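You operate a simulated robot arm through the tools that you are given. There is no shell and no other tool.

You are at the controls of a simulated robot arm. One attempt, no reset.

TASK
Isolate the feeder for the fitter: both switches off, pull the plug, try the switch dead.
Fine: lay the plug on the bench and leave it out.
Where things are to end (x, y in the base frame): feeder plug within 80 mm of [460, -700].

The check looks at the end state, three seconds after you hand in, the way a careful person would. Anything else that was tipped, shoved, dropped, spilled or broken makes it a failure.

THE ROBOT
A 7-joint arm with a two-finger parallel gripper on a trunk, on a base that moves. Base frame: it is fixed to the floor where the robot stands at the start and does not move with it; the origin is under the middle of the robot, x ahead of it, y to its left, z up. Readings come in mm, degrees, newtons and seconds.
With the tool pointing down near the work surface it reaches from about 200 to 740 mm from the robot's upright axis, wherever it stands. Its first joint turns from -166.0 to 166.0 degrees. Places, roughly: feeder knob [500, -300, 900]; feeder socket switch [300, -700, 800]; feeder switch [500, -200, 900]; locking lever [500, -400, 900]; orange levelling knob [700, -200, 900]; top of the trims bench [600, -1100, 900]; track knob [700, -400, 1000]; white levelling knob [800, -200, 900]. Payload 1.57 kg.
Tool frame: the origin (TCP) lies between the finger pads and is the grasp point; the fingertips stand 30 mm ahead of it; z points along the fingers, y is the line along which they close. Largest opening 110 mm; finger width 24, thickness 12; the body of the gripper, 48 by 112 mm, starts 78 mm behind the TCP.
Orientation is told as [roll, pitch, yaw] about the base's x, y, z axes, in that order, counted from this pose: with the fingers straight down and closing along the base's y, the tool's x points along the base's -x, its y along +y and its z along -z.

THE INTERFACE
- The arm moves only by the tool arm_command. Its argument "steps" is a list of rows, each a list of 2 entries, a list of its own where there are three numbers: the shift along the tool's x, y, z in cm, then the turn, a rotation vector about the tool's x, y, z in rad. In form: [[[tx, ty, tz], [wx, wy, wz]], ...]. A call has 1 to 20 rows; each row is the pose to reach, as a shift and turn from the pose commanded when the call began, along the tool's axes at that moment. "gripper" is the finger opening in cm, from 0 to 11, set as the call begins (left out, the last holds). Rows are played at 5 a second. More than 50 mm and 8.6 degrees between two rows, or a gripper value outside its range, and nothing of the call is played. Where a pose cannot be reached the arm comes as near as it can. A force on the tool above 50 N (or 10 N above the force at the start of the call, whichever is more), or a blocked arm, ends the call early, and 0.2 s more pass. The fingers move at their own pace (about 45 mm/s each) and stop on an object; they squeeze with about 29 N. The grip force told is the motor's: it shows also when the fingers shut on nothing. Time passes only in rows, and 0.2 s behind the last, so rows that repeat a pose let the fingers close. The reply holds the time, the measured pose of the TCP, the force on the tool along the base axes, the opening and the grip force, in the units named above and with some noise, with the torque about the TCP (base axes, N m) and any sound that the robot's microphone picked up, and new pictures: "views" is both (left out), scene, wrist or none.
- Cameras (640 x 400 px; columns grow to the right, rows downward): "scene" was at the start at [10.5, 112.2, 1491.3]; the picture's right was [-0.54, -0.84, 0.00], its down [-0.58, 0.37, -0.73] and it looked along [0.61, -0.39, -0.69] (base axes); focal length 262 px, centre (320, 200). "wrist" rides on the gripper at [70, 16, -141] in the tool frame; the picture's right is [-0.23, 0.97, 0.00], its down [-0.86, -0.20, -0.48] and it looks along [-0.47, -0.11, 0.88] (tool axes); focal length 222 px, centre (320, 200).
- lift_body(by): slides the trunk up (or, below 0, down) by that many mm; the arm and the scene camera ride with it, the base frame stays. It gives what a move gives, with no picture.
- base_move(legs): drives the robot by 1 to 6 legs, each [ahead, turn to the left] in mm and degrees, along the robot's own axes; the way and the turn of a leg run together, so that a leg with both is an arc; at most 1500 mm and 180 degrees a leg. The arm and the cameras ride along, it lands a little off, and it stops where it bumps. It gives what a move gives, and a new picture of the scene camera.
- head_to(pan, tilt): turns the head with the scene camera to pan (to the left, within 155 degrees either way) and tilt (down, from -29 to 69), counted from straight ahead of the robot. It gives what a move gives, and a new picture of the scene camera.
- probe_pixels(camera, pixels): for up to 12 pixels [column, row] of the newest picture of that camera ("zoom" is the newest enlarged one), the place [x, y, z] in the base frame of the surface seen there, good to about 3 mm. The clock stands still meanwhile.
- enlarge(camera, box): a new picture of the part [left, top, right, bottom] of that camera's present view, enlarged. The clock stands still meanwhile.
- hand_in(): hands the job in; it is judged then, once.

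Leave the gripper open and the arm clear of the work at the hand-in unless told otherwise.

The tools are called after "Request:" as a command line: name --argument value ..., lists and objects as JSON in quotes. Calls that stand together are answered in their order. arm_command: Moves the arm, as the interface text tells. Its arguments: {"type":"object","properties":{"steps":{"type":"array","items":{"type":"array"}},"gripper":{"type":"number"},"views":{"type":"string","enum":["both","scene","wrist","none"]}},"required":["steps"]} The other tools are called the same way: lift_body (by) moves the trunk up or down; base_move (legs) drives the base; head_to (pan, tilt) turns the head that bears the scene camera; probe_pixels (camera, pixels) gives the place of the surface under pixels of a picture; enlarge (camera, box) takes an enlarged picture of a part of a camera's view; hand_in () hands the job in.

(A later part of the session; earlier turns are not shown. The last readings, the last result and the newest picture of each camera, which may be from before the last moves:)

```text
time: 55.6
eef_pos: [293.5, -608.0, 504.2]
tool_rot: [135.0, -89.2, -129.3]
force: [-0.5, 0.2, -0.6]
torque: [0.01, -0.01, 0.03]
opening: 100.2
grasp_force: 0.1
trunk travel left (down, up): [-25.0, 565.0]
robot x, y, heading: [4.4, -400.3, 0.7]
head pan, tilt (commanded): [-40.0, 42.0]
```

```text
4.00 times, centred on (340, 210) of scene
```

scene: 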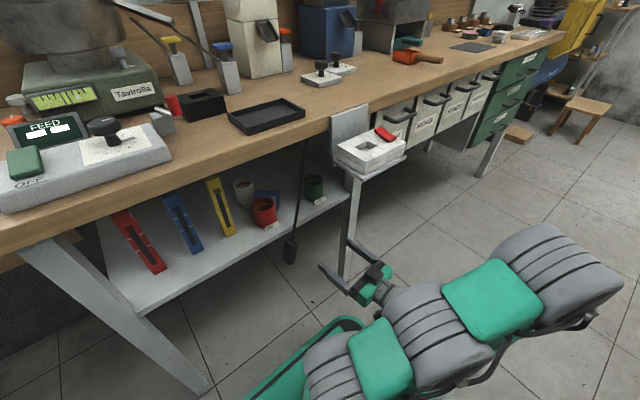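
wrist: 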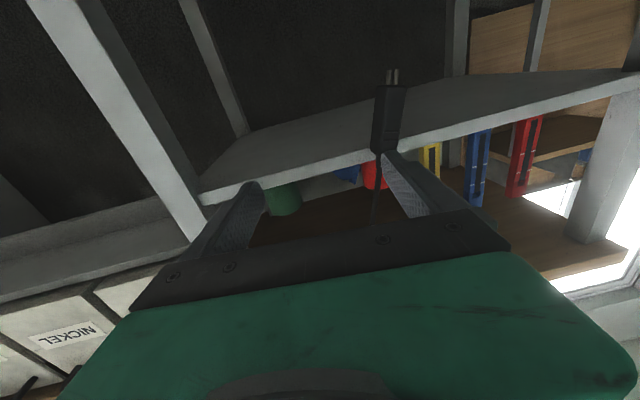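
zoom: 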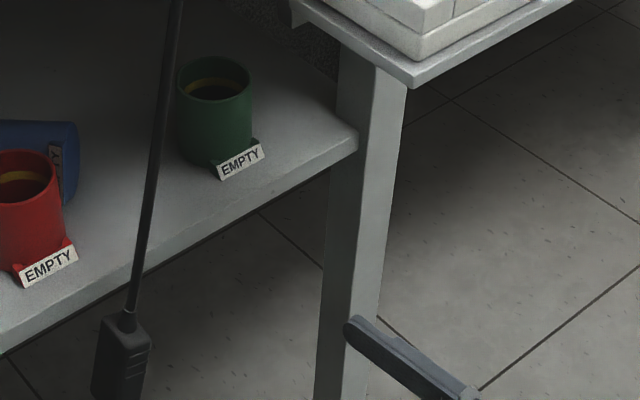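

The plug is still swinging along y by a few centimetres, harmlessly in front of the shelf. I'll wait four seconds to let it damp out.

Request:
arm_command --steps '[[[0, 0, 0], [0, 0, 0]], [[0, 0, 0], [0, 0, 0]], [[0, 0, 0], [0, 0, 0]], [[0, 0, 0], [0, 0, 0]], [[0, 0, 0], [0, 0, 0]], [[0, 0, 0], [0, 0, 0]], [[0, 0, 0], [0, 0, 0]], [[0, 0, 0], [0, 0, 0]], [[0, 0, 0], [0, 0, 0]], [[0, 0, 0], [0, 0, 0]], [[0, 0, 0], [0, 0, 0]], [[0, 0, 0], [0, 0, 0]], [[0, 0, 0], [0, 0, 0]], [[0, 0, 0], [0, 0, 0]], [[0, 0, 0], [0, 0, 0]], [[0, 0, 0], [0, 0, 0]], [[0, 0, 0], [0, 0, 0]], [[0, 0, 0], [0, 0, 0]], [[0, 0, 0], [0, 0, 0]], [[0, 0, 0], [0, 0, 0]]]' --views "wrist"

Request:
arm_command --steps '[[[0, 0, 0], [0, 0, 0]]]' --views "wrist"

Request:
arm_command --steps '[[[0, 0, 0], [0, 0, 0]]]' --views "wrist"

```text
time: 59.8
eef_pos: [294.4, -608.1, 503.0]
tool_rot: [134.9, -89.1, -129.2]
force: [0.3, 0.6, -0.1]
torque: [0.01, 0.01, -0.02]
opening: 100.3
grasp_force: 0.0
trunk travel left (down, up): [-25.0, 565.0]
robot x, y, heading: [3.2, -397.8, 0.9]
head pan, tilt (commanded): [-40.0, 42.0]
```

wrist: 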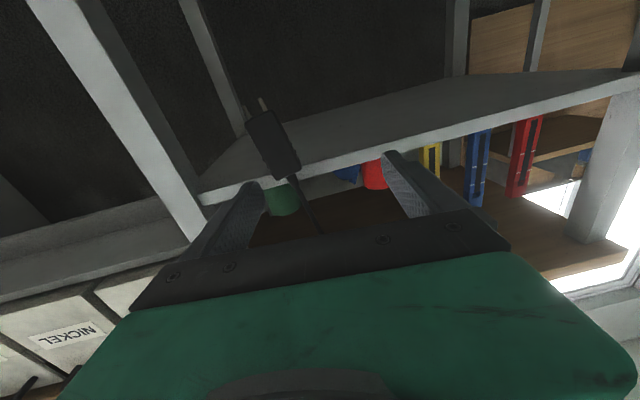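

```text
time: 60.2
eef_pos: [294.1, -608.6, 503.2]
tool_rot: [135.1, -89.0, -129.4]
force: [0.5, -0.6, 0.3]
torque: [-0.01, 0.01, 0.01]
opening: 100.0
grasp_force: 0.1
trunk travel left (down, up): [-25.0, 565.0]
robot x, y, heading: [5.9, -399.0, 0.7]
head pan, tilt (commanded): [-40.0, 42.0]
```

wrist: 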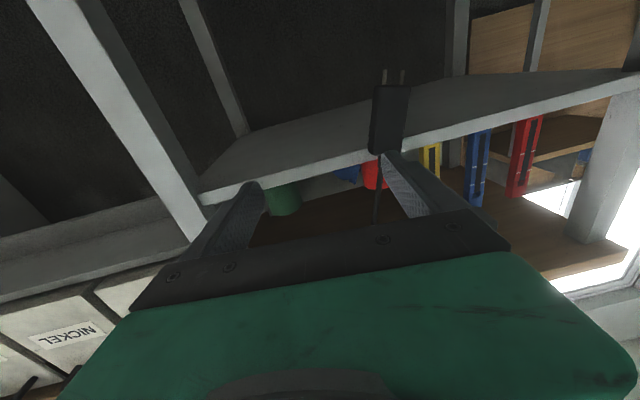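

```text
time: 60.6
eef_pos: [294.0, -607.9, 503.4]
tool_rot: [135.0, -89.1, -129.3]
force: [-1.0, -0.4, 0.0]
torque: [-0.01, 0.01, -0.01]
opening: 100.0
grasp_force: 0.1
trunk travel left (down, up): [-25.0, 565.0]
robot x, y, heading: [4.3, -398.4, 0.8]
head pan, tilt (commanded): [-40.0, 42.0]
```

wrist: 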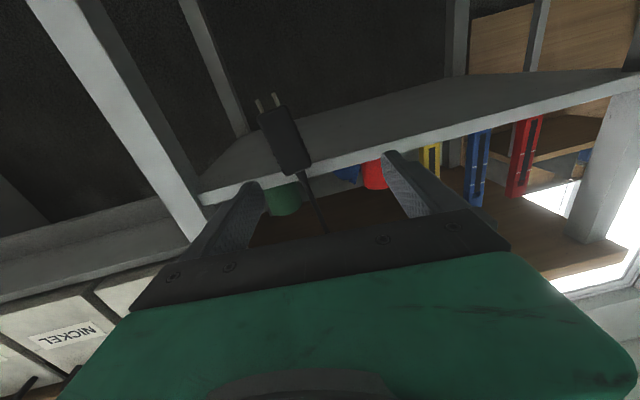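

The swing is hardly damping, with the plug's centre moving between about (272,145) and (390,118) in the wrist view (roughly ±60 mm in y). I'll stop it by letting it bump softly against the closed fingers used as a side wall. First I'll close the fingers and move to the right, beyond its swing, at about y -705.

Request:
arm_command --steps '[[[0, -3.2, 0], [0, 0, 0]], [[0, -6.4, 0], [0, 0, 0]], [[0, -9.7, 0], [0, 0, 0]], [[0, -9.7, 3.0], [0, 0, 0]], [[0, -9.7, 6.0], [0, 0, 0]], [[0, -9.7, 6.0], [0, 0, 0]]]' --gripper 0 --views "both"

```text
time: 62.0
eef_pos: [300.4, -623.8, 460.5]
tool_rot: [141.9, -88.9, -136.3]
force: [-0.2, 0.7, -0.1]
torque: [0.02, 0.02, -0.03]
opening: 0.1
grasp_force: 13.3
out of reach, approached as far as the arm can: row 1, 2, 3, 4, 5, 6
trunk travel left (down, up): [-25.0, 565.0]
robot x, y, heading: [2.0, -400.9, 0.9]
head pan, tilt (commanded): [-40.0, 42.0]
```

scene: 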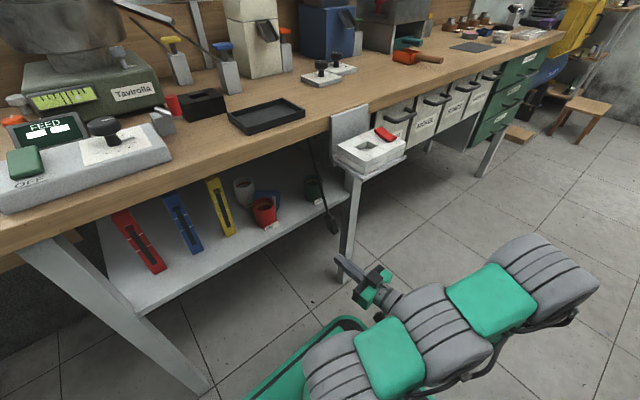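
wrist: 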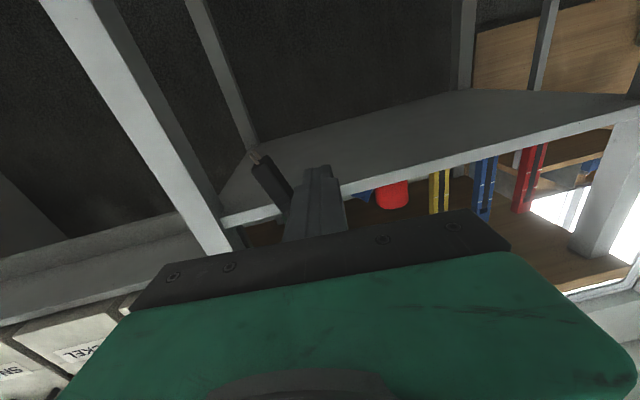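

The arm is too folded here because the plug is too close to the robot for a horizontal tool. I'll back the base off by 220 mm (the table behind is at x≈-930, so it's clear), which also carries the gripper away from the plug.

Request:
base_move --legs '[[-220, 0]]'

Request:
lift_body --by 150

```text
time: 63.6
eef_pos: [79.7, -626.9, 462.3]
tool_rot: [142.0, -88.9, -136.1]
force: [0.1, -0.2, 0.3]
torque: [-0.01, -0.01, -0.03]
opening: 0.2
grasp_force: 20.9
trunk travel left (down, up): [-25.0, 565.0]
robot x, y, heading: [-213.0, -399.8, 0.7]
head pan, tilt (commanded): [-40.0, 42.0]
```

scene: 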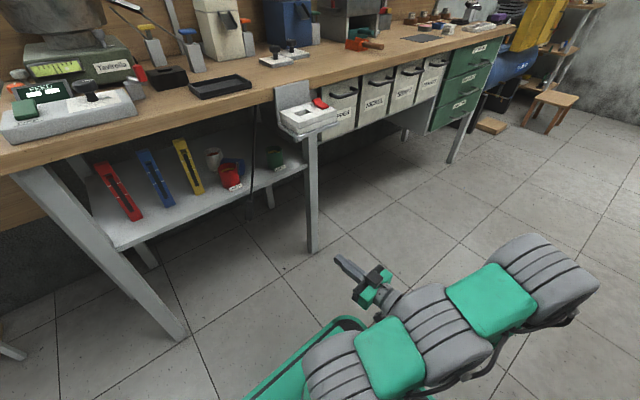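

```text
time: 65.4
eef_pos: [79.3, -626.6, 611.8]
tool_rot: [141.9, -88.8, -136.2]
force: [-0.4, 0.3, -0.5]
torque: [-0.01, -0.01, 0.01]
opening: 0.0
grasp_force: 21.0
trunk travel left (down, up): [-175.0, 415.0]
robot x, y, heading: [-213.6, -399.1, 0.7]
head pan, tilt (commanded): [-40.0, 42.0]
```

Let me take a fresh look: in the last picture the red cup at (230,178) seemed to be leaning, so I'll enlarge there.

Request:
head_to --pan -38 --tilt 36

Request:
enlarge --camera "scene" --box '[180, 130, 320, 250]'

```text
time: 66.1
eef_pos: [80.0, -624.9, 613.5]
tool_rot: [141.8, -89.0, -136.2]
force: [-0.8, -0.5, 0.4]
torque: [0.02, -0.01, -0.04]
opening: 0.0
grasp_force: 21.2
trunk travel left (down, up): [-175.0, 415.0]
robot x, y, heading: [-218.2, -401.5, 0.9]
head pan, tilt (commanded): [-38.0, 36.0]
```

scene: 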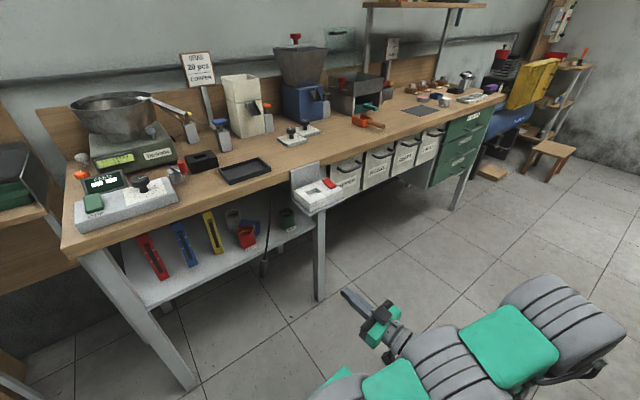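

```text
3.33 times, centred on (250, 190) of scene
```

zoom: 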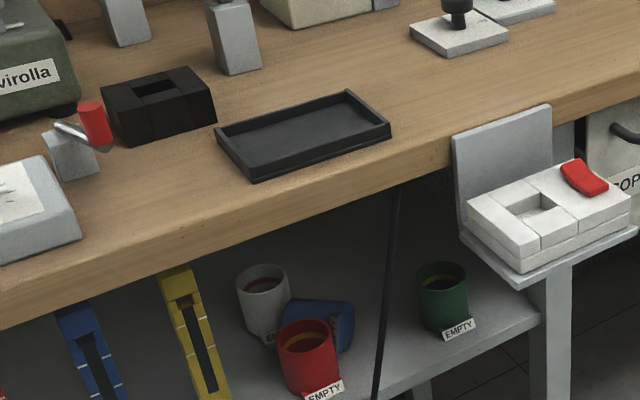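

The red cup is upright and only the blue one is tipped. I'll enlarge closer for cup positions.

Request:
enlarge --camera "scene" --box '[215, 195, 315, 280]'

Request:
probe_pixels --camera "zoom" --pixels '[[185, 210], [150, 180], [220, 180], [200, 165], [240, 130], [270, 130], [290, 160], [210, 260], [250, 190], [460, 150], [440, 110], [480, 180]]'

```text
4.71 times, centred on (265, 238) of scene
```

zoom: 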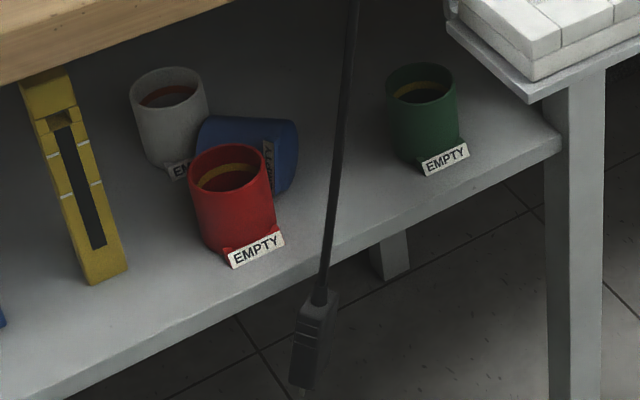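

```text
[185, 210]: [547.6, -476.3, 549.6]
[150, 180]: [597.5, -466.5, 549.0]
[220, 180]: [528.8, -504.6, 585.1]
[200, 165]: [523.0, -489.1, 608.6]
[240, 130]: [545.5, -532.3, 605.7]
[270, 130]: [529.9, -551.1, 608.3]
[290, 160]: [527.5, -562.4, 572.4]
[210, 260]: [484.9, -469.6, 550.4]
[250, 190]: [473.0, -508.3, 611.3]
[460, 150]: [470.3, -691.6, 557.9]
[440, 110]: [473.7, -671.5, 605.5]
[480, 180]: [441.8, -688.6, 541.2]
```

I'll get precise cup geometry: an enlarged view of the red and green cups (still in place) gives the row spacing and therefore the blue cup's home.

Request:
enlarge --camera "scene" --box '[225, 200, 275, 245]'

Request:
probe_pixels --camera "zoom" --pixels '[[155, 165], [305, 150], [230, 215], [225, 120], [215, 190], [240, 290], [250, 330], [340, 60], [420, 100], [395, 75], [390, 140], [440, 160]]'

```text
8.89 times, centred on (250, 222) of scene
```

zoom: 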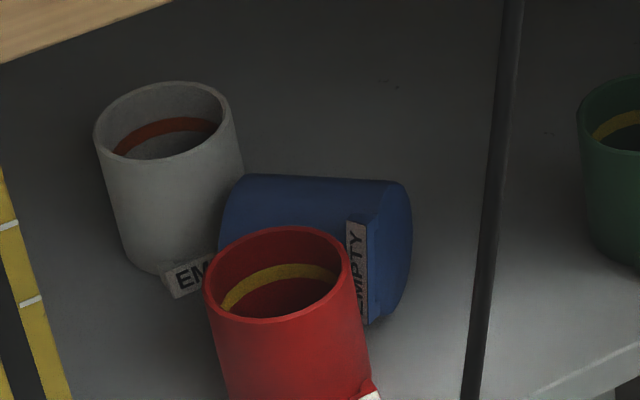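

```text
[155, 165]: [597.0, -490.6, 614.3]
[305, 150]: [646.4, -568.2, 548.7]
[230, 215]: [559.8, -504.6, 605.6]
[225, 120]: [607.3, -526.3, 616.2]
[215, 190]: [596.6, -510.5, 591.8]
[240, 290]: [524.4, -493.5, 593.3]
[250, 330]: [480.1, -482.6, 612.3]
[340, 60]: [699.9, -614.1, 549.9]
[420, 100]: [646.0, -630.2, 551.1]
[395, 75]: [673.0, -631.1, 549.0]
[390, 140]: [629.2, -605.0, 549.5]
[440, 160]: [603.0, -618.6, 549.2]
```

I'll probe the rims directly at their extreme points for the grey and red cups.

Request:
probe_pixels --camera "zoom" --pixels '[[98, 140], [230, 112], [165, 84], [160, 162], [208, 283], [348, 265], [280, 230], [280, 321], [300, 180], [400, 190], [405, 250], [245, 180]]'

Request:
enlarge --camera "scene" --box '[265, 200, 315, 245]'

```text
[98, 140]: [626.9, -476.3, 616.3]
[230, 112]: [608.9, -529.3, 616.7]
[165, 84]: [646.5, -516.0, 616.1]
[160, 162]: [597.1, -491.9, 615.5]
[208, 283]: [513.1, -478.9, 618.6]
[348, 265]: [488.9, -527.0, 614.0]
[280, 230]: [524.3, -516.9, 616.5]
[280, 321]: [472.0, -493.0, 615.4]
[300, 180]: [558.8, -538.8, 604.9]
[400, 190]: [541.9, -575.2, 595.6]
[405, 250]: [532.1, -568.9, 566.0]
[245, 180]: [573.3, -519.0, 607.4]
```

```text
8.89 times, centred on (290, 222) of scene
```

zoom: 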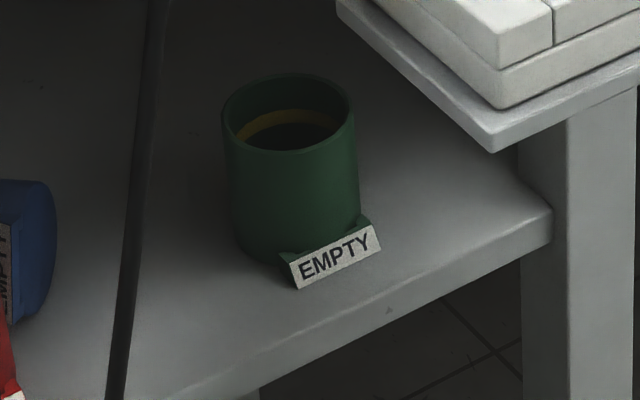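

Request:
probe_pixels --camera "zoom" --pixels '[[225, 125], [354, 105], [288, 75], [290, 150], [335, 255], [297, 200], [10, 190], [45, 200], [50, 260], [30, 310], [10, 270]]'

```text
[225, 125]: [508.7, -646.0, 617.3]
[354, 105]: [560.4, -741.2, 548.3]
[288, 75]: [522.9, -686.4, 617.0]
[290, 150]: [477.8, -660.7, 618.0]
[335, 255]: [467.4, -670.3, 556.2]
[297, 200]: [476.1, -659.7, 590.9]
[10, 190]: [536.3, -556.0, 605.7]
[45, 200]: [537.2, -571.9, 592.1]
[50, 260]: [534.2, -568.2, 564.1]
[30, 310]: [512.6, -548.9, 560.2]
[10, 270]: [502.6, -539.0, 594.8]
```

Now the geometry is clear. The red cup stands at (500,-503), green at (500,-673) and grey at (620,-503), all r≈28, so the blue cup's home is (500,-588) with its label facing the robot. It now lies with its base near (538,-574) and its mouth near (572,-517).

The plug comes first. I'll take a less extreme approach, with the tool tilted about 50° from vertical, and move toward (290,-600,600).

Request:
arm_command --steps '[[[0.2, 0.1, 3.5], [0, 0.113, 0]], [[0.4, 0.1, 7.0], [0, 0.226, 0]], [[0.6, 0.2, 10.5], [0, 0.339, 0]], [[0.8, 0.3, 14.0], [0, 0.452, 0]], [[1.0, 0.3, 17.5], [0, 0.565, 0]], [[1.3, 0.4, 21.0], [0, 0.68, 0]], [[1.3, 0.4, 21.0], [0, 0.68, 0]]]' --gripper 0 --views "both"

```text
time: 67.7
eef_pos: [290.7, -600.0, 601.5]
tool_rot: [0.9, -51.8, 4.9]
force: [-0.1, -0.3, 0.7]
torque: [0.02, -0.01, -0.03]
opening: 0.1
grasp_force: 20.9
trunk travel left (down, up): [-175.0, 415.0]
robot x, y, heading: [-215.6, -402.5, 0.6]
head pan, tilt (commanded): [-38.0, 36.0]
```

scene: 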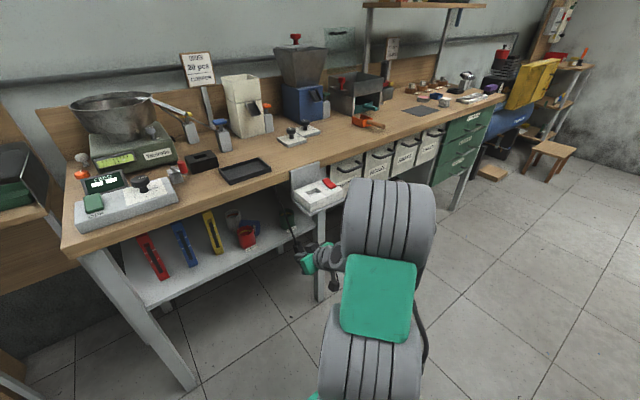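
wrist: 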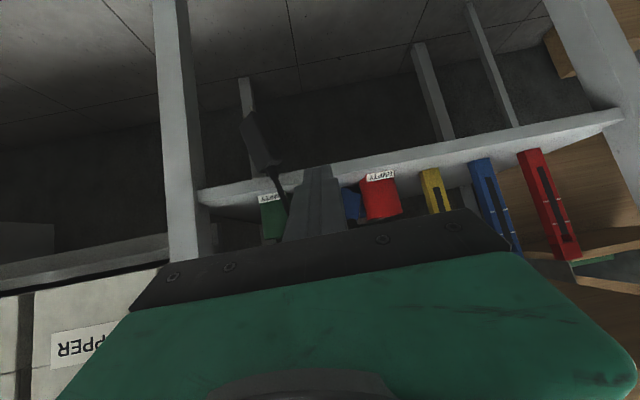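

This pose was reached exactly and works well: tool tilted 52°, yaw 5°. Next I'll take the closed fingers to the right of the plug's swing, then forward and down beside it at about (390,-705,505).

Request:
arm_command --steps '[[[0.2, -3.5, -0.25], [0.02, 0, 0.016]], [[0.4, -7.0, -0.5], [0.04, 0, 0.032]], [[0.56, -10.5, -0.7], [0.067, 0, 0.053]], [[1.0, -10.8, 3.5], [0.067, 0, 0.053]], [[1.4, -11.0, 7.0], [0.067, 0, 0.053]], [[1.7, -11.2, 10.3], [0.067, 0, 0.053]], [[1.98, -11.3, 13.1], [0.067, 0, 0.053]], [[1.98, -11.3, 13.1], [0.067, 0, 0.053]]]' --gripper 0 --views "both"

```text
time: 69.5
eef_pos: [390.8, -703.5, 503.2]
tool_rot: [1.1, -51.8, 0.1]
force: [0.0, -0.3, -0.5]
torque: [0.01, 0.03, 0.0]
opening: 0.0
grasp_force: 21.1
trunk travel left (down, up): [-175.0, 415.0]
robot x, y, heading: [-215.2, -401.0, 0.5]
head pan, tilt (commanded): [-38.0, 36.0]
```

scene: 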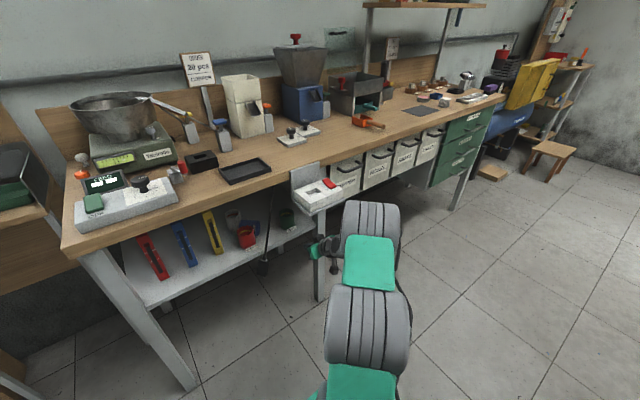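
wrist: 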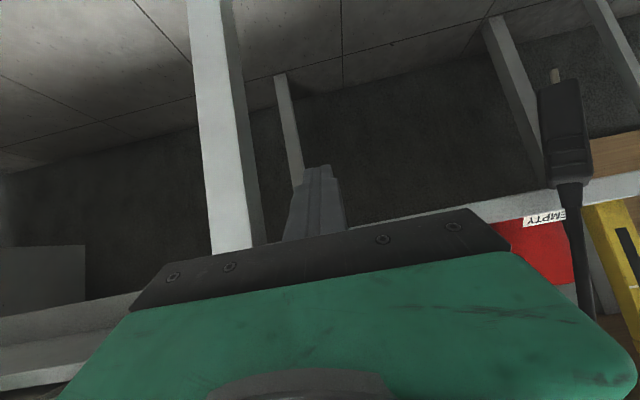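

The closed fingers are at (391,-704,503), and the plug is at its far left swing. I'll creep the wall toward +y at 2 cm/s until it nearly touches the plug's rest position (TCP y≈-626).

Request:
arm_command --steps '[[[0, 0.4, 0], [0, 0, 0]], [[0, 0.8, 0], [0, 0, 0]], [[0, 1.2, 0], [0, 0, 0]], [[0, 1.6, 0], [0, 0, 0]], [[0, 2.0, 0], [0, 0, 0]], [[0, 2.4, 0], [0, 0, 0]], [[0, 2.8, 0], [0, 0, 0]], [[0, 3.2, 0], [0, 0, 0]], [[0, 3.6, 0], [0, 0, 0]], [[0, 4.0, 0], [0, 0, 0]], [[0, 4.4, 0], [0, 0, 0]], [[0, 4.8, 0], [0, 0, 0]], [[0, 5.2, 0], [0, 0, 0]], [[0, 5.6, 0], [0, 0, 0]], [[0, 6.0, 0], [0, 0, 0]], [[0, 6.4, 0], [0, 0, 0]], [[0, 6.8, 0], [0, 0, 0]], [[0, 7.2, 0], [0, 0, 0]], [[0, 7.5, 0], [0, 0, 0]], [[0, 7.8, 0], [0, 0, 0]]]' --gripper 0 --views "both"

```text
time: 73.7
eef_pos: [389.2, -624.9, 506.7]
tool_rot: [1.0, -51.8, 0.0]
force: [0.6, 0.0, 0.6]
torque: [-0.02, -0.02, -0.02]
opening: 0.0
grasp_force: 21.4
trunk travel left (down, up): [-175.0, 415.0]
robot x, y, heading: [-214.8, -401.6, 0.6]
head pan, tilt (commanded): [-38.0, 36.0]
```

scene: 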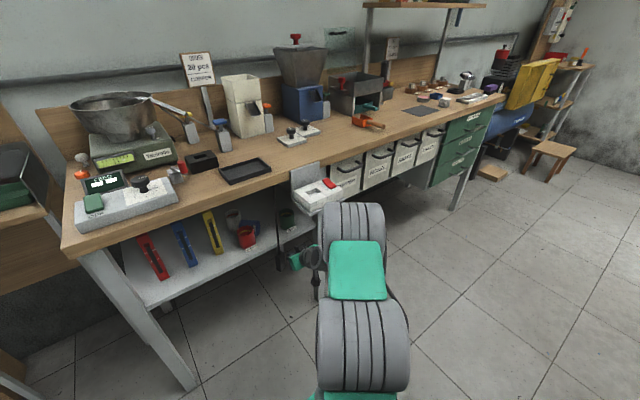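
wrist: 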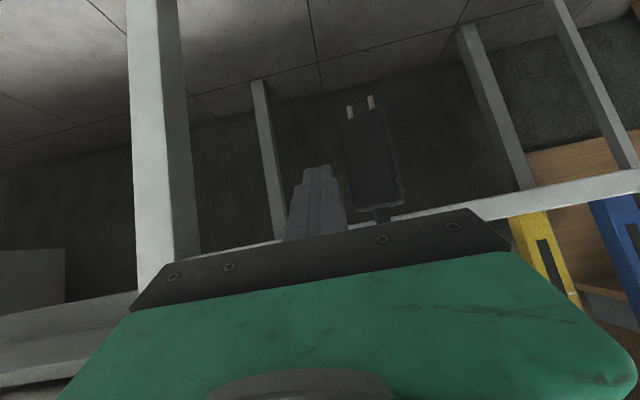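

The plug is now right next to the finger at (372,150) in the wrist view. I'll wait two seconds and check whether it's at rest.

Request:
arm_command --steps '[[[0, 0, 0], [0, 0, 0]], [[0, 0, 0], [0, 0, 0]], [[0, 0, 0], [0, 0, 0]], [[0, 0, 0], [0, 0, 0]], [[0, 0, 0], [0, 0, 0]], [[0, 0, 0], [0, 0, 0]], [[0, 0, 0], [0, 0, 0]], [[0, 0, 0], [0, 0, 0]], [[0, 0, 0], [0, 0, 0]], [[0, 0, 0], [0, 0, 0]]]' --views "wrist"

Request:
arm_command --steps '[[[0, 0, 0], [0, 0, 0]]]' --views "wrist"

```text
time: 75.9
eef_pos: [389.4, -626.0, 505.2]
tool_rot: [1.1, -51.8, 0.1]
force: [0.0, -0.4, -0.1]
torque: [-0.01, 0.02, 0.01]
opening: 0.0
grasp_force: 21.7
trunk travel left (down, up): [-175.0, 415.0]
robot x, y, heading: [-215.5, -400.2, 0.9]
head pan, tilt (commanded): [-38.0, 36.0]
```

wrist: 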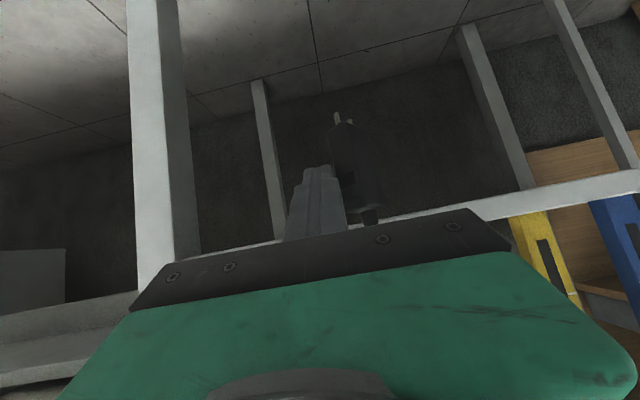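

```text
time: 76.3
eef_pos: [389.6, -624.5, 505.7]
tool_rot: [1.1, -51.8, -0.1]
force: [-0.7, 0.0, 0.7]
torque: [-0.03, -0.02, 0.0]
opening: 0.1
grasp_force: 21.5
trunk travel left (down, up): [-175.0, 415.0]
robot x, y, heading: [-219.0, -400.5, 0.6]
head pan, tilt (commanded): [-38.0, 36.0]
```

wrist: 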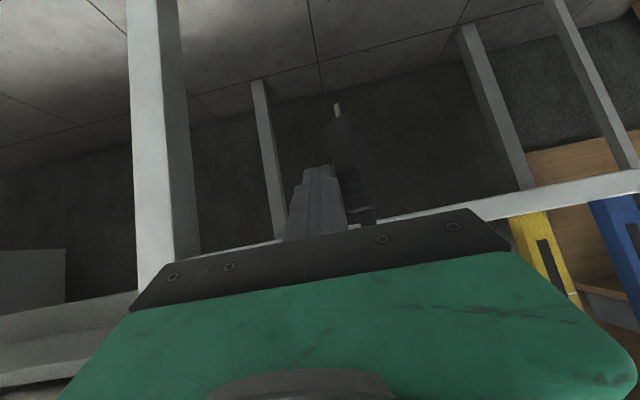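

The swing is nearly gone, and the plug is only twisting slowly next to the finger. I'll wait a little more and zoom in.

Request:
arm_command --steps '[[[0, 0, 0], [0, 0, 0]], [[0, 0, 0], [0, 0, 0]], [[0, 0, 0], [0, 0, 0]], [[0, 0, 0], [0, 0, 0]], [[0, 0, 0], [0, 0, 0]], [[0, 0, 0], [0, 0, 0]], [[0, 0, 0], [0, 0, 0]], [[0, 0, 0], [0, 0, 0]]]' --views "wrist"

Request:
enlarge --camera "wrist" --box '[260, 90, 440, 230]'

Request:
enlarge --camera "scene" --box '[250, 190, 350, 290]'

```text
time: 78.1
eef_pos: [388.3, -625.0, 506.3]
tool_rot: [1.2, -51.9, 0.0]
force: [-0.9, -0.3, 0.0]
torque: [0.01, 0.02, 0.0]
opening: 0.1
grasp_force: 21.2
trunk travel left (down, up): [-175.0, 415.0]
robot x, y, heading: [-213.5, -403.4, 0.6]
head pan, tilt (commanded): [-38.0, 36.0]
```

wrist: 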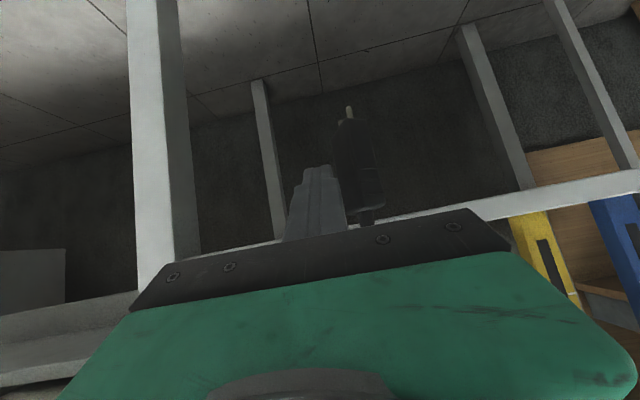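

```text
2.86 times, centred on (350, 160) of wrist
```

zoom: 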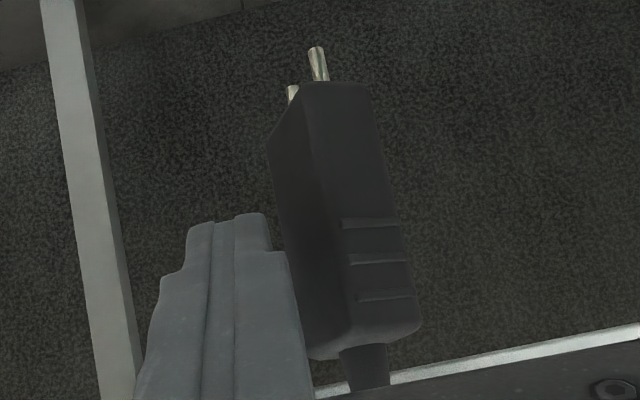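

```text
4.00 times, centred on (300, 240) of scene
```

zoom: 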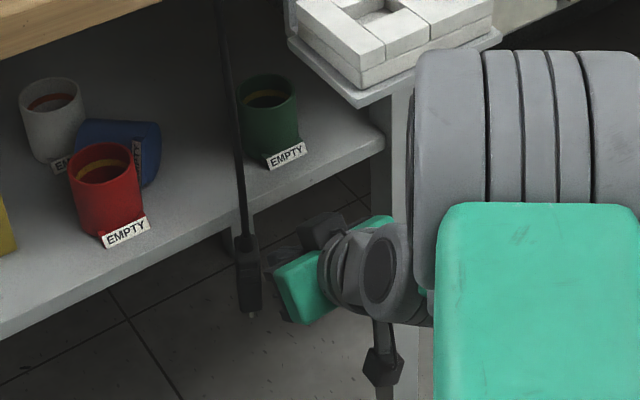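

The plug now hangs beside the finger with a narrow ribbed face toward the robot and its wide faces toward ±y. I'll probe it.

Request:
enlarge --camera "wrist" --box '[260, 90, 440, 230]'

Request:
probe_pixels --camera "zoom" --pixels '[[318, 60], [340, 110], [300, 150], [370, 180], [320, 250], [380, 260], [390, 320], [330, 330], [365, 360], [410, 310], [290, 150], [345, 200]]'

```text
2.86 times, centred on (350, 160) of wrist
```

zoom: 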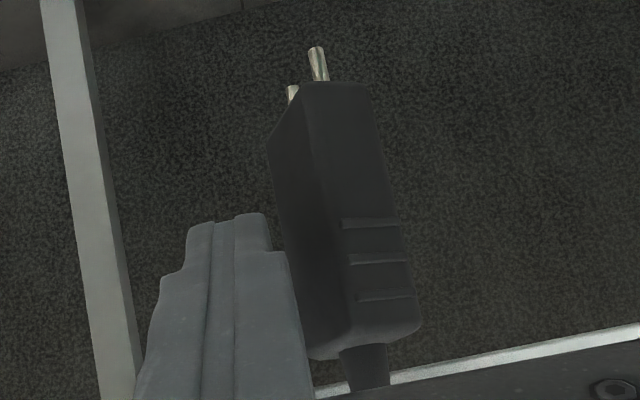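

```text
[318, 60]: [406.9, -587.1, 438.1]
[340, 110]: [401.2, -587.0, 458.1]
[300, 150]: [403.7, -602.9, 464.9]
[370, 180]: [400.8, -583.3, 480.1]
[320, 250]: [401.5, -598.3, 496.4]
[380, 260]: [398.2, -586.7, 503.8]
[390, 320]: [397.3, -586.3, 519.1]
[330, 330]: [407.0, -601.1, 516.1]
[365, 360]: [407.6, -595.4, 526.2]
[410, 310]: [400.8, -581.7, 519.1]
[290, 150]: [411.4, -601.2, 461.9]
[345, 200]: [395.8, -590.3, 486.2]
```

The plug's body is about x 399–436, y -601 to -577, z 455–527, with its centre near (417,-590,492). It hangs just under and in front of the shelf edge. I'll back the closed fingers straight out along the tool axis so the plug stays quiet.

Request:
arm_command --steps '[[[0, -0.3, -1.5], [0, 0, 0]], [[0, -0.5, -3], [0, 0, 0]], [[0, -0.5, -4.5], [0, 0, 0]], [[0, -0.5, -6], [0, 0, 0]], [[0, -0.5, -7.5], [0, 0, 0]], [[0, -0.5, -9], [0, 0, 0]]]' --gripper 0 --views "none"

Request:
arm_command --steps '[[[1.3, 1.2, 0.5], [0, -0.13, 0]], [[2.6, 2.3, 1.2], [0, -0.26, 0]], [[3.8, 3.2, 2.0], [0, -0.39, 0]], [[4.92, 4.0, 2.8], [0, -0.527, 0]], [[4.92, 4.0, 2.8], [0, -0.527, 0]], [[4.92, 4.0, 2.8], [0, -0.527, 0]]]' --gripper 8 --views "both"

Request:
enlarge --camera "wrist" --box '[220, 60, 460, 240]'

```text
time: 79.5
eef_pos: [318.6, -630.6, 561.8]
tool_rot: [1.1, -51.8, 0.1]
force: [0.1, 0.1, 0.0]
torque: [-0.01, -0.01, -0.02]
opening: 0.1
grasp_force: 21.1
trunk travel left (down, up): [-175.0, 415.0]
robot x, y, heading: [-216.1, -402.0, 0.8]
head pan, tilt (commanded): [-38.0, 36.0]
```

```text
time: 80.9
eef_pos: [308.6, -589.5, 505.3]
tool_rot: [4.7, -81.9, -3.9]
force: [0.5, -0.1, 0.5]
torque: [-0.01, -0.02, -0.03]
opening: 80.1
grasp_force: 0.0
trunk travel left (down, up): [-175.0, 415.0]
robot x, y, heading: [-216.4, -401.7, 0.8]
head pan, tilt (commanded): [-38.0, 36.0]
```

scene: 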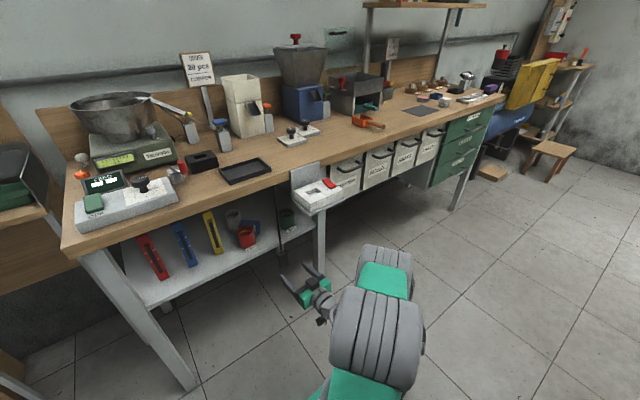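
wrist: 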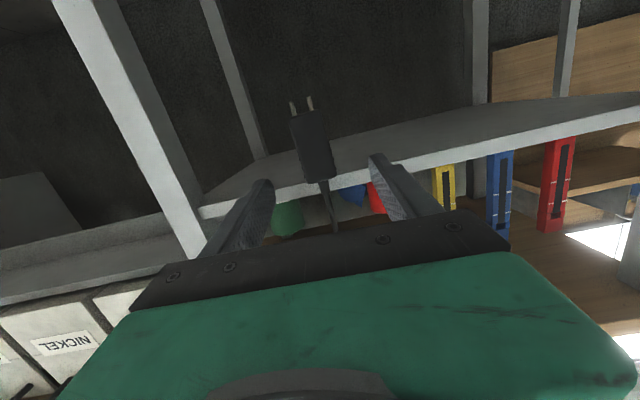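

```text
2.22 times, centred on (340, 150) of wrist
```

zoom: 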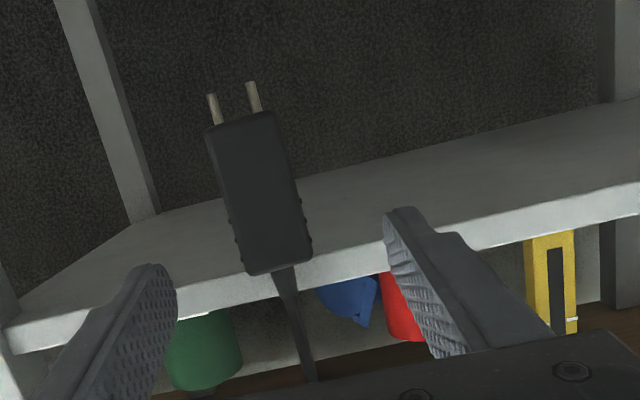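

The tool is at (309,-590,505), pointing forward at 82°, and the plug hangs centrally between the fingers, its wide face now toward me. I'll advance about 86 mm so the plug sits near the fingertips.

Request:
arm_command --steps '[[[-0.1, 0, 2.2], [0, 0, 0]], [[-0.2, 0, 4.4], [0, 0, 0]], [[-0.3, 0, 6.6], [0, 0, 0]], [[-0.4, 0, 8.2], [0, 0, 0]], [[-0.4, 0, 8.2], [0, 0, 0]]]' --gripper 8 --views "both"

Request:
enlarge --camera "wrist" --box '[220, 60, 460, 240]'

Request:
probe_pixels --camera "zoom" --pixels '[[265, 200], [250, 150], [230, 180], [290, 180], [280, 260], [250, 90], [210, 90]]'

```text
time: 82.1
eef_pos: [389.6, -588.5, 498.3]
tool_rot: [4.9, -82.0, -4.0]
force: [1.0, -0.4, -0.1]
torque: [0.02, 0.01, -0.03]
opening: 80.0
grasp_force: 0.1
trunk travel left (down, up): [-175.0, 415.0]
robot x, y, heading: [-217.1, -397.6, 0.7]
head pan, tilt (commanded): [-38.0, 36.0]
```

scene: 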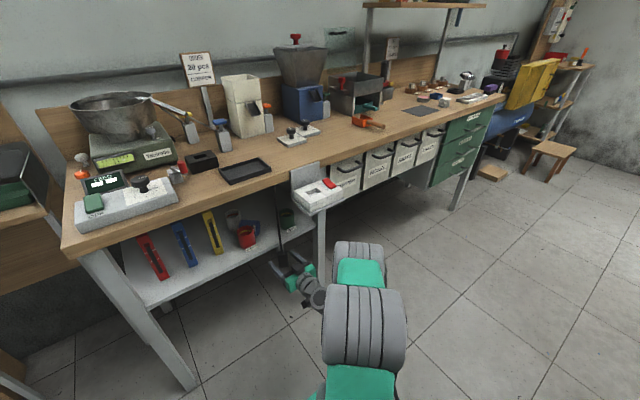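
wrist: 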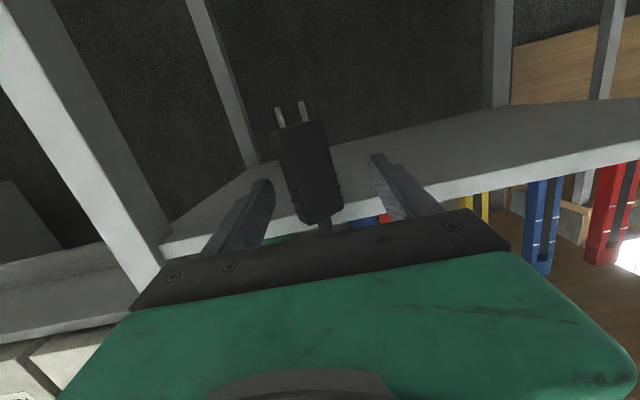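

```text
2.22 times, centred on (340, 150) of wrist
```

zoom: 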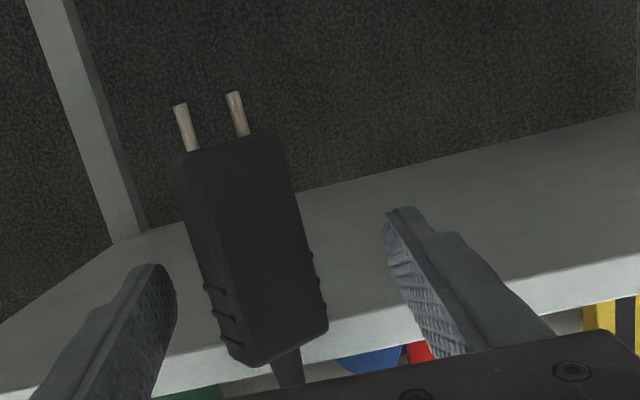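

```text
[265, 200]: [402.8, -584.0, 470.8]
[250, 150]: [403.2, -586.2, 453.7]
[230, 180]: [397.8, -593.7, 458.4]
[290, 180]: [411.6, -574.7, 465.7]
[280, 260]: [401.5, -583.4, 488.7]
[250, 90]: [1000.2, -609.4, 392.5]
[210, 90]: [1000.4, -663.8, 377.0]
```

The plug is between the fingers with its centre about 23 mm ahead of the TCP. I'll advance 8 mm more and close.

Request:
arm_command --steps '[[[0, -0.1, 0.4], [0, 0, 0]], [[0, -0.1, 0.8], [0, 0, 0]]]' --gripper 8 --views "none"

Request:
arm_command --steps '[[[0, 0, 0], [0, 0, 0]], [[0, 0, 0], [0, 0, 0]], [[0, 0, 0], [0, 0, 0]], [[0, 0, 0], [0, 0, 0]], [[0, 0, 0], [0, 0, 0]], [[0, 0, 0], [0, 0, 0]]]' --gripper 0 --views "both"

Request:
enlarge --camera "wrist" --box '[220, 60, 460, 240]'

```text
time: 82.7
eef_pos: [398.1, -590.5, 496.4]
tool_rot: [4.9, -82.0, -4.0]
force: [0.1, -0.3, 0.0]
torque: [-0.01, 0.02, 0.0]
opening: 79.9
grasp_force: 0.0
trunk travel left (down, up): [-175.0, 415.0]
robot x, y, heading: [-213.3, -399.0, 0.9]
head pan, tilt (commanded): [-38.0, 36.0]
```

```text
time: 84.1
eef_pos: [397.6, -591.2, 495.8]
tool_rot: [4.9, -82.0, -3.9]
force: [0.7, 1.1, -0.1]
torque: [0.01, -0.01, -0.02]
opening: 21.7
grasp_force: 28.9
trunk travel left (down, up): [-175.0, 415.0]
robot x, y, heading: [-216.5, -402.2, 0.6]
head pan, tilt (commanded): [-38.0, 36.0]
```

scene: 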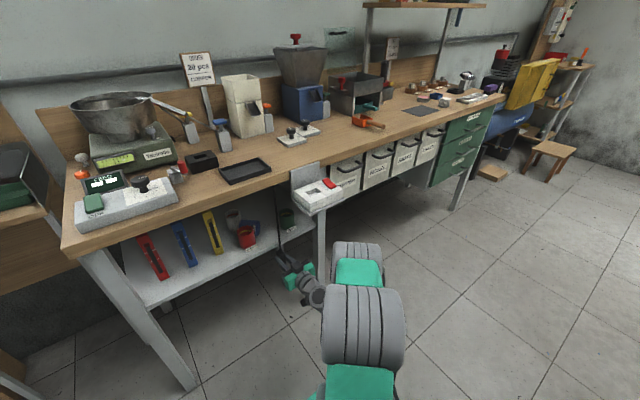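
wrist: 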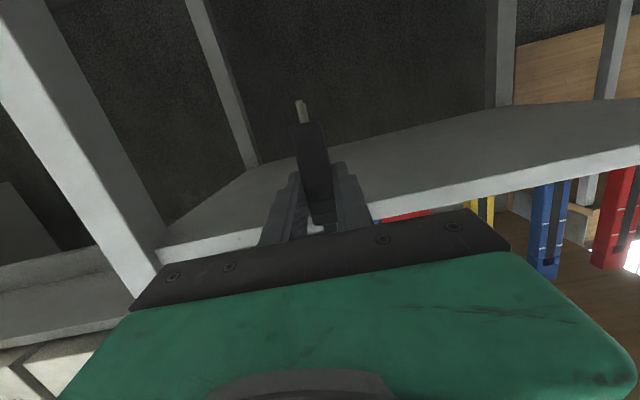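

```text
2.22 times, centred on (340, 150) of wrist
```

zoom: 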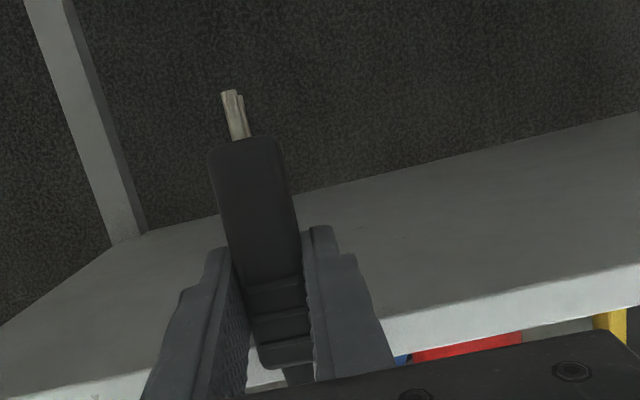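

The grip is firm: 21.7 mm across the plug's wide faces at 29 N, with the plug vertical and pins down. I'll bring it out gently, back and slightly up and left to about (320,-550,560). That is clear of the shelf, bench edge and socket, and keeps the cord slack.

Request:
arm_command --steps '[[[-0.2, 0.2, -1.2], [0, 0, 0]], [[-0.6, 0.6, -2.4], [0, 0, 0]], [[-1.2, 1.1, -3.6], [0, 0, 0]], [[-2.0, 1.7, -4.8], [0, 0, 0]], [[-2.9, 2.3, -6.0], [0, 0, 0]], [[-3.8, 2.9, -7.0], [0, 0, 0]], [[-4.6, 3.5, -7.9], [0, 0, 0]], [[-5.25, 4.1, -8.6], [0, 0, 0]], [[-5.25, 4.1, -8.6], [0, 0, 0]]]' --gripper 0 --views "both"

```text
time: 86.1
eef_pos: [319.0, -551.4, 562.1]
tool_rot: [4.9, -82.0, -4.0]
force: [0.7, -0.1, 0.0]
torque: [0.0, 0.02, -0.01]
opening: 21.3
grasp_force: 29.1
trunk travel left (down, up): [-175.0, 415.0]
robot x, y, heading: [-215.1, -403.9, 1.0]
head pan, tilt (commanded): [-38.0, 36.0]
```

scene: 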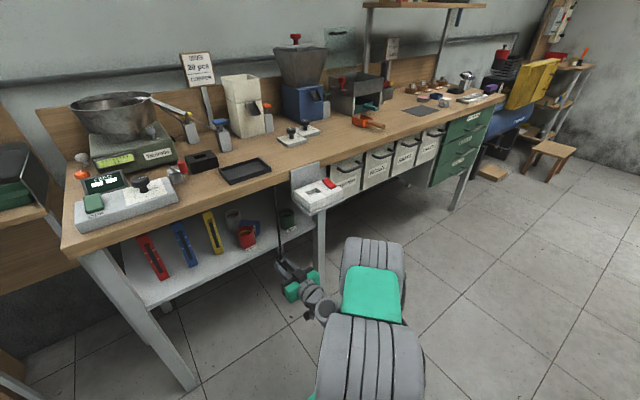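
wrist: 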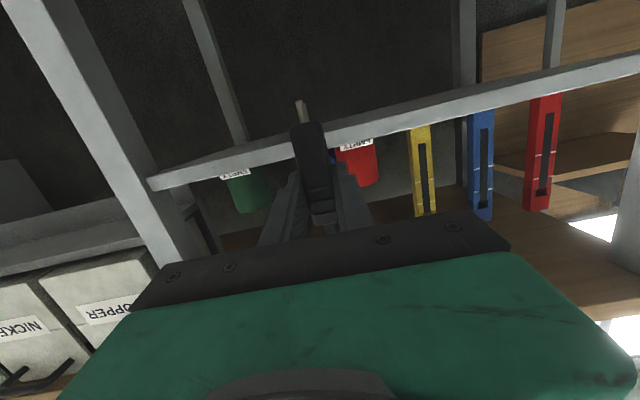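

The plug is held at 21.3 mm, out in front of the bench. I'll raise it with the trunk in two steps and check the grip after each.

Request:
lift_body --by 200

Request:
lift_body --by 180

Request:
head_to --pan -38 --tilt 45

```text
time: 88.2
eef_pos: [319.4, -551.3, 761.6]
tool_rot: [4.8, -82.0, -4.0]
force: [-0.8, 0.0, -1.1]
torque: [-0.01, 0.01, 0.01]
opening: 21.4
grasp_force: 29.1
trunk travel left (down, up): [-375.0, 215.0]
robot x, y, heading: [-217.0, -400.4, 0.8]
head pan, tilt (commanded): [-38.0, 36.0]
```

```text
time: 90.2
eef_pos: [320.9, -552.3, 940.4]
tool_rot: [4.8, -81.9, -4.0]
force: [-0.2, 0.4, -0.3]
torque: [-0.03, 0.02, 0.03]
opening: 21.3
grasp_force: 29.4
trunk travel left (down, up): [-555.0, 35.0]
robot x, y, heading: [-215.7, -399.5, 0.8]
head pan, tilt (commanded): [-38.0, 36.0]
```

```text
time: 90.9
eef_pos: [319.3, -553.1, 942.2]
tool_rot: [4.9, -82.0, -4.0]
force: [-0.1, 0.4, -0.6]
torque: [0.03, 0.0, 0.01]
opening: 21.0
grasp_force: 28.5
trunk travel left (down, up): [-555.0, 35.0]
robot x, y, heading: [-215.0, -402.0, 0.9]
head pan, tilt (commanded): [-38.0, 45.0]
```

scene: 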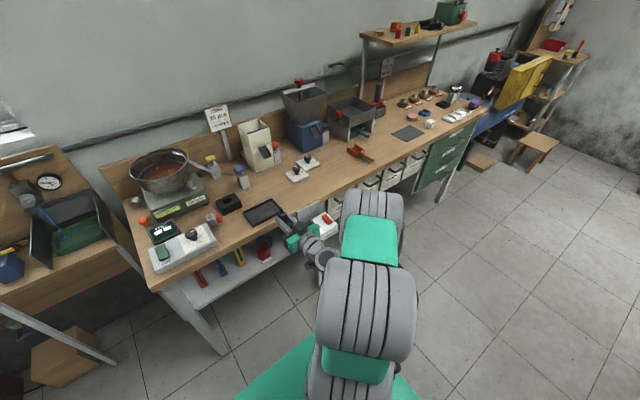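

Grip still good (21 mm, 28.5 N) with the plug in front of the bench at z≈941. I'll now rotate the tool slowly back toward vertical, in two halves, so the plug comes to horizontal. I'll check the grip halfway.

Request:
arm_command --steps '[[[0, 0, 0], [0, 0.07, 0]], [[0, 0, 0], [0, 0.14, 0]], [[0, 0, 0], [0, 0.21, 0]], [[0, 0, 0], [0, 0.28, 0]], [[0, 0, 0], [0, 0.35, 0]], [[0, 0, 0], [0, 0.42, 0]], [[0, 0, 0], [0, 0.49, 0]], [[0, 0, 0], [0, 0.56, 0]], [[0, 0, 0], [0, 0.63, 0]], [[0, 0, 0], [0, 0.7, 0]], [[0, 0, 0], [0, 0.7, 0]]]' --gripper 0 --views "both"

```text
time: 93.3
eef_pos: [319.7, -552.4, 941.9]
tool_rot: [0.9, -41.9, 0.3]
force: [0.2, -0.4, -0.1]
torque: [0.02, 0.01, -0.03]
opening: 21.2
grasp_force: 29.1
trunk travel left (down, up): [-555.0, 35.0]
robot x, y, heading: [-212.8, -402.7, 0.8]
head pan, tilt (commanded): [-38.0, 45.0]
```

scene: 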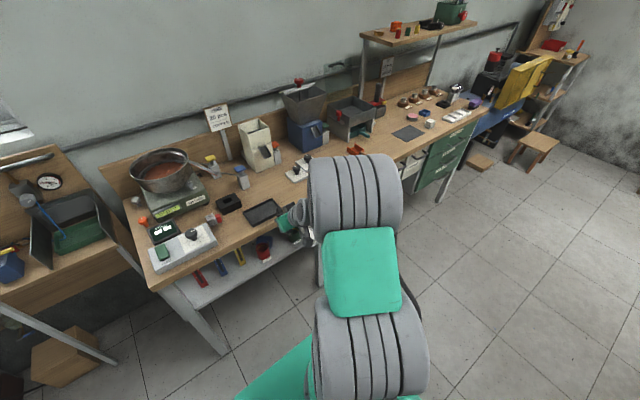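
wrist: 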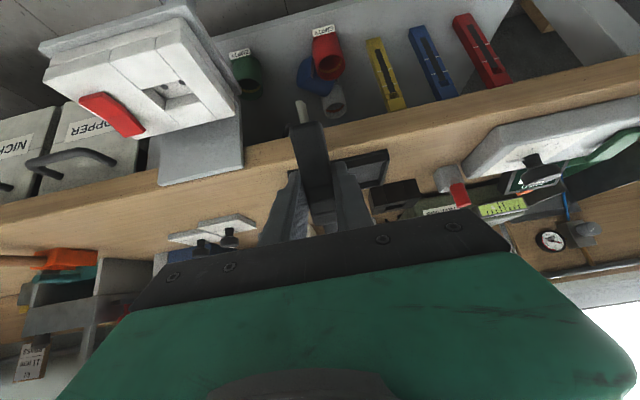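

The plug is steady in the grip at 21.2 mm with the tool at 42°. I'll continue the second half of the rotation to vertical.

Request:
arm_command --steps '[[[0, 0, 0], [0, 0.07, 0]], [[0, 0, 0], [0, 0.14, 0]], [[0, 0, 0], [0, 0.21, 0]], [[0, 0, 0], [0, 0.28, 0]], [[0, 0, 0], [0, 0.35, 0]], [[0, 0, 0], [0, 0.42, 0]], [[0, 0, 0], [0, 0.49, 0]], [[0, 0, 0], [0, 0.56, 0]], [[0, 0, 0], [0, 0.63, 0]], [[0, 0, 0], [0, 0.7, 0]], [[0, 0, 0], [0, 0.73, 0]], [[0, 0, 0], [0, 0.73, 0]]]' --gripper 0 --views "both"

Request:
enlarge --camera "wrist" --box '[220, 60, 460, 240]'

```text
time: 95.9
eef_pos: [320.4, -553.0, 941.7]
tool_rot: [0.8, 0.0, 1.0]
force: [0.1, -0.3, -1.1]
torque: [-0.02, -0.01, -0.02]
opening: 20.9
grasp_force: 28.8
trunk travel left (down, up): [-555.0, 35.0]
robot x, y, heading: [-215.5, -401.2, 0.8]
head pan, tilt (commanded): [-38.0, 45.0]
```

scene: 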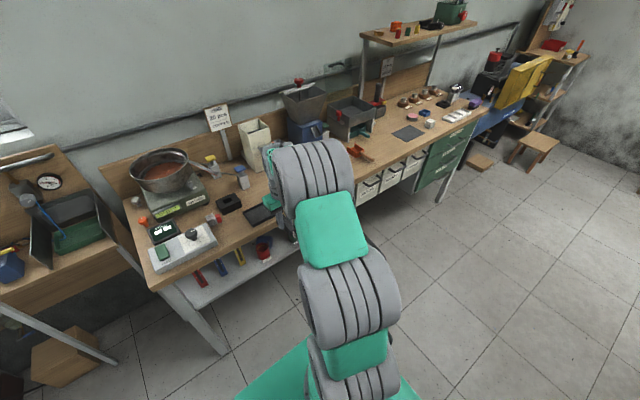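
wrist: 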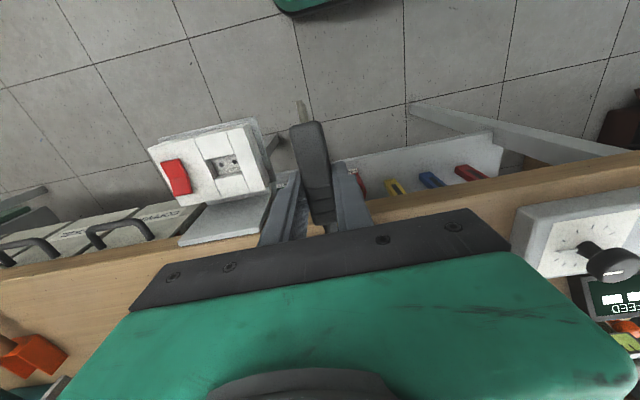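

```text
2.22 times, centred on (340, 150) of wrist
```

zoom: 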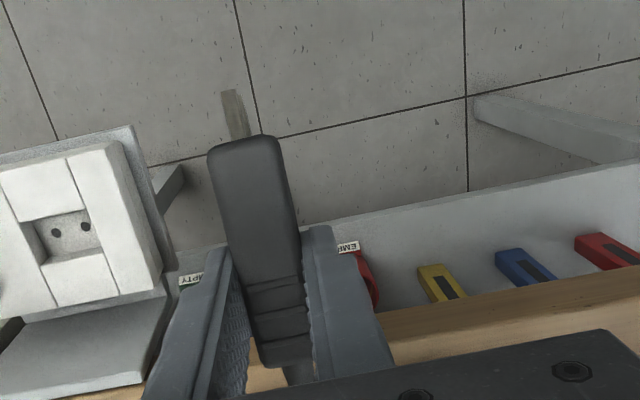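

The plug is now horizontal in the grip with its pins toward the robot. From here the lay-down spot would be at the edge of reach, so I'll drive the base forward 150 mm. The plug bottom at z≈907 stays well above the bench and the 876 mm tray rim.

Request:
base_move --legs '[[150, 0]]'

```text
time: 97.3
eef_pos: [470.9, -550.2, 940.2]
tool_rot: [0.7, 0.0, 0.9]
force: [-0.1, -0.5, -0.5]
torque: [0.03, 0.0, 0.03]
opening: 21.0
grasp_force: 29.1
trunk travel left (down, up): [-555.0, 35.0]
robot x, y, heading: [-62.6, -399.4, 0.9]
head pan, tilt (commanded): [-38.0, 45.0]
```

scene: 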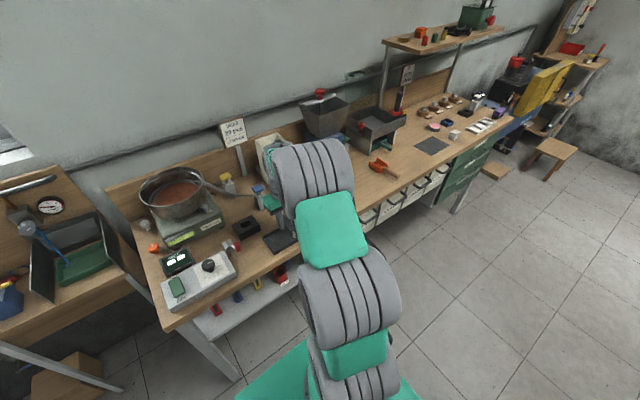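

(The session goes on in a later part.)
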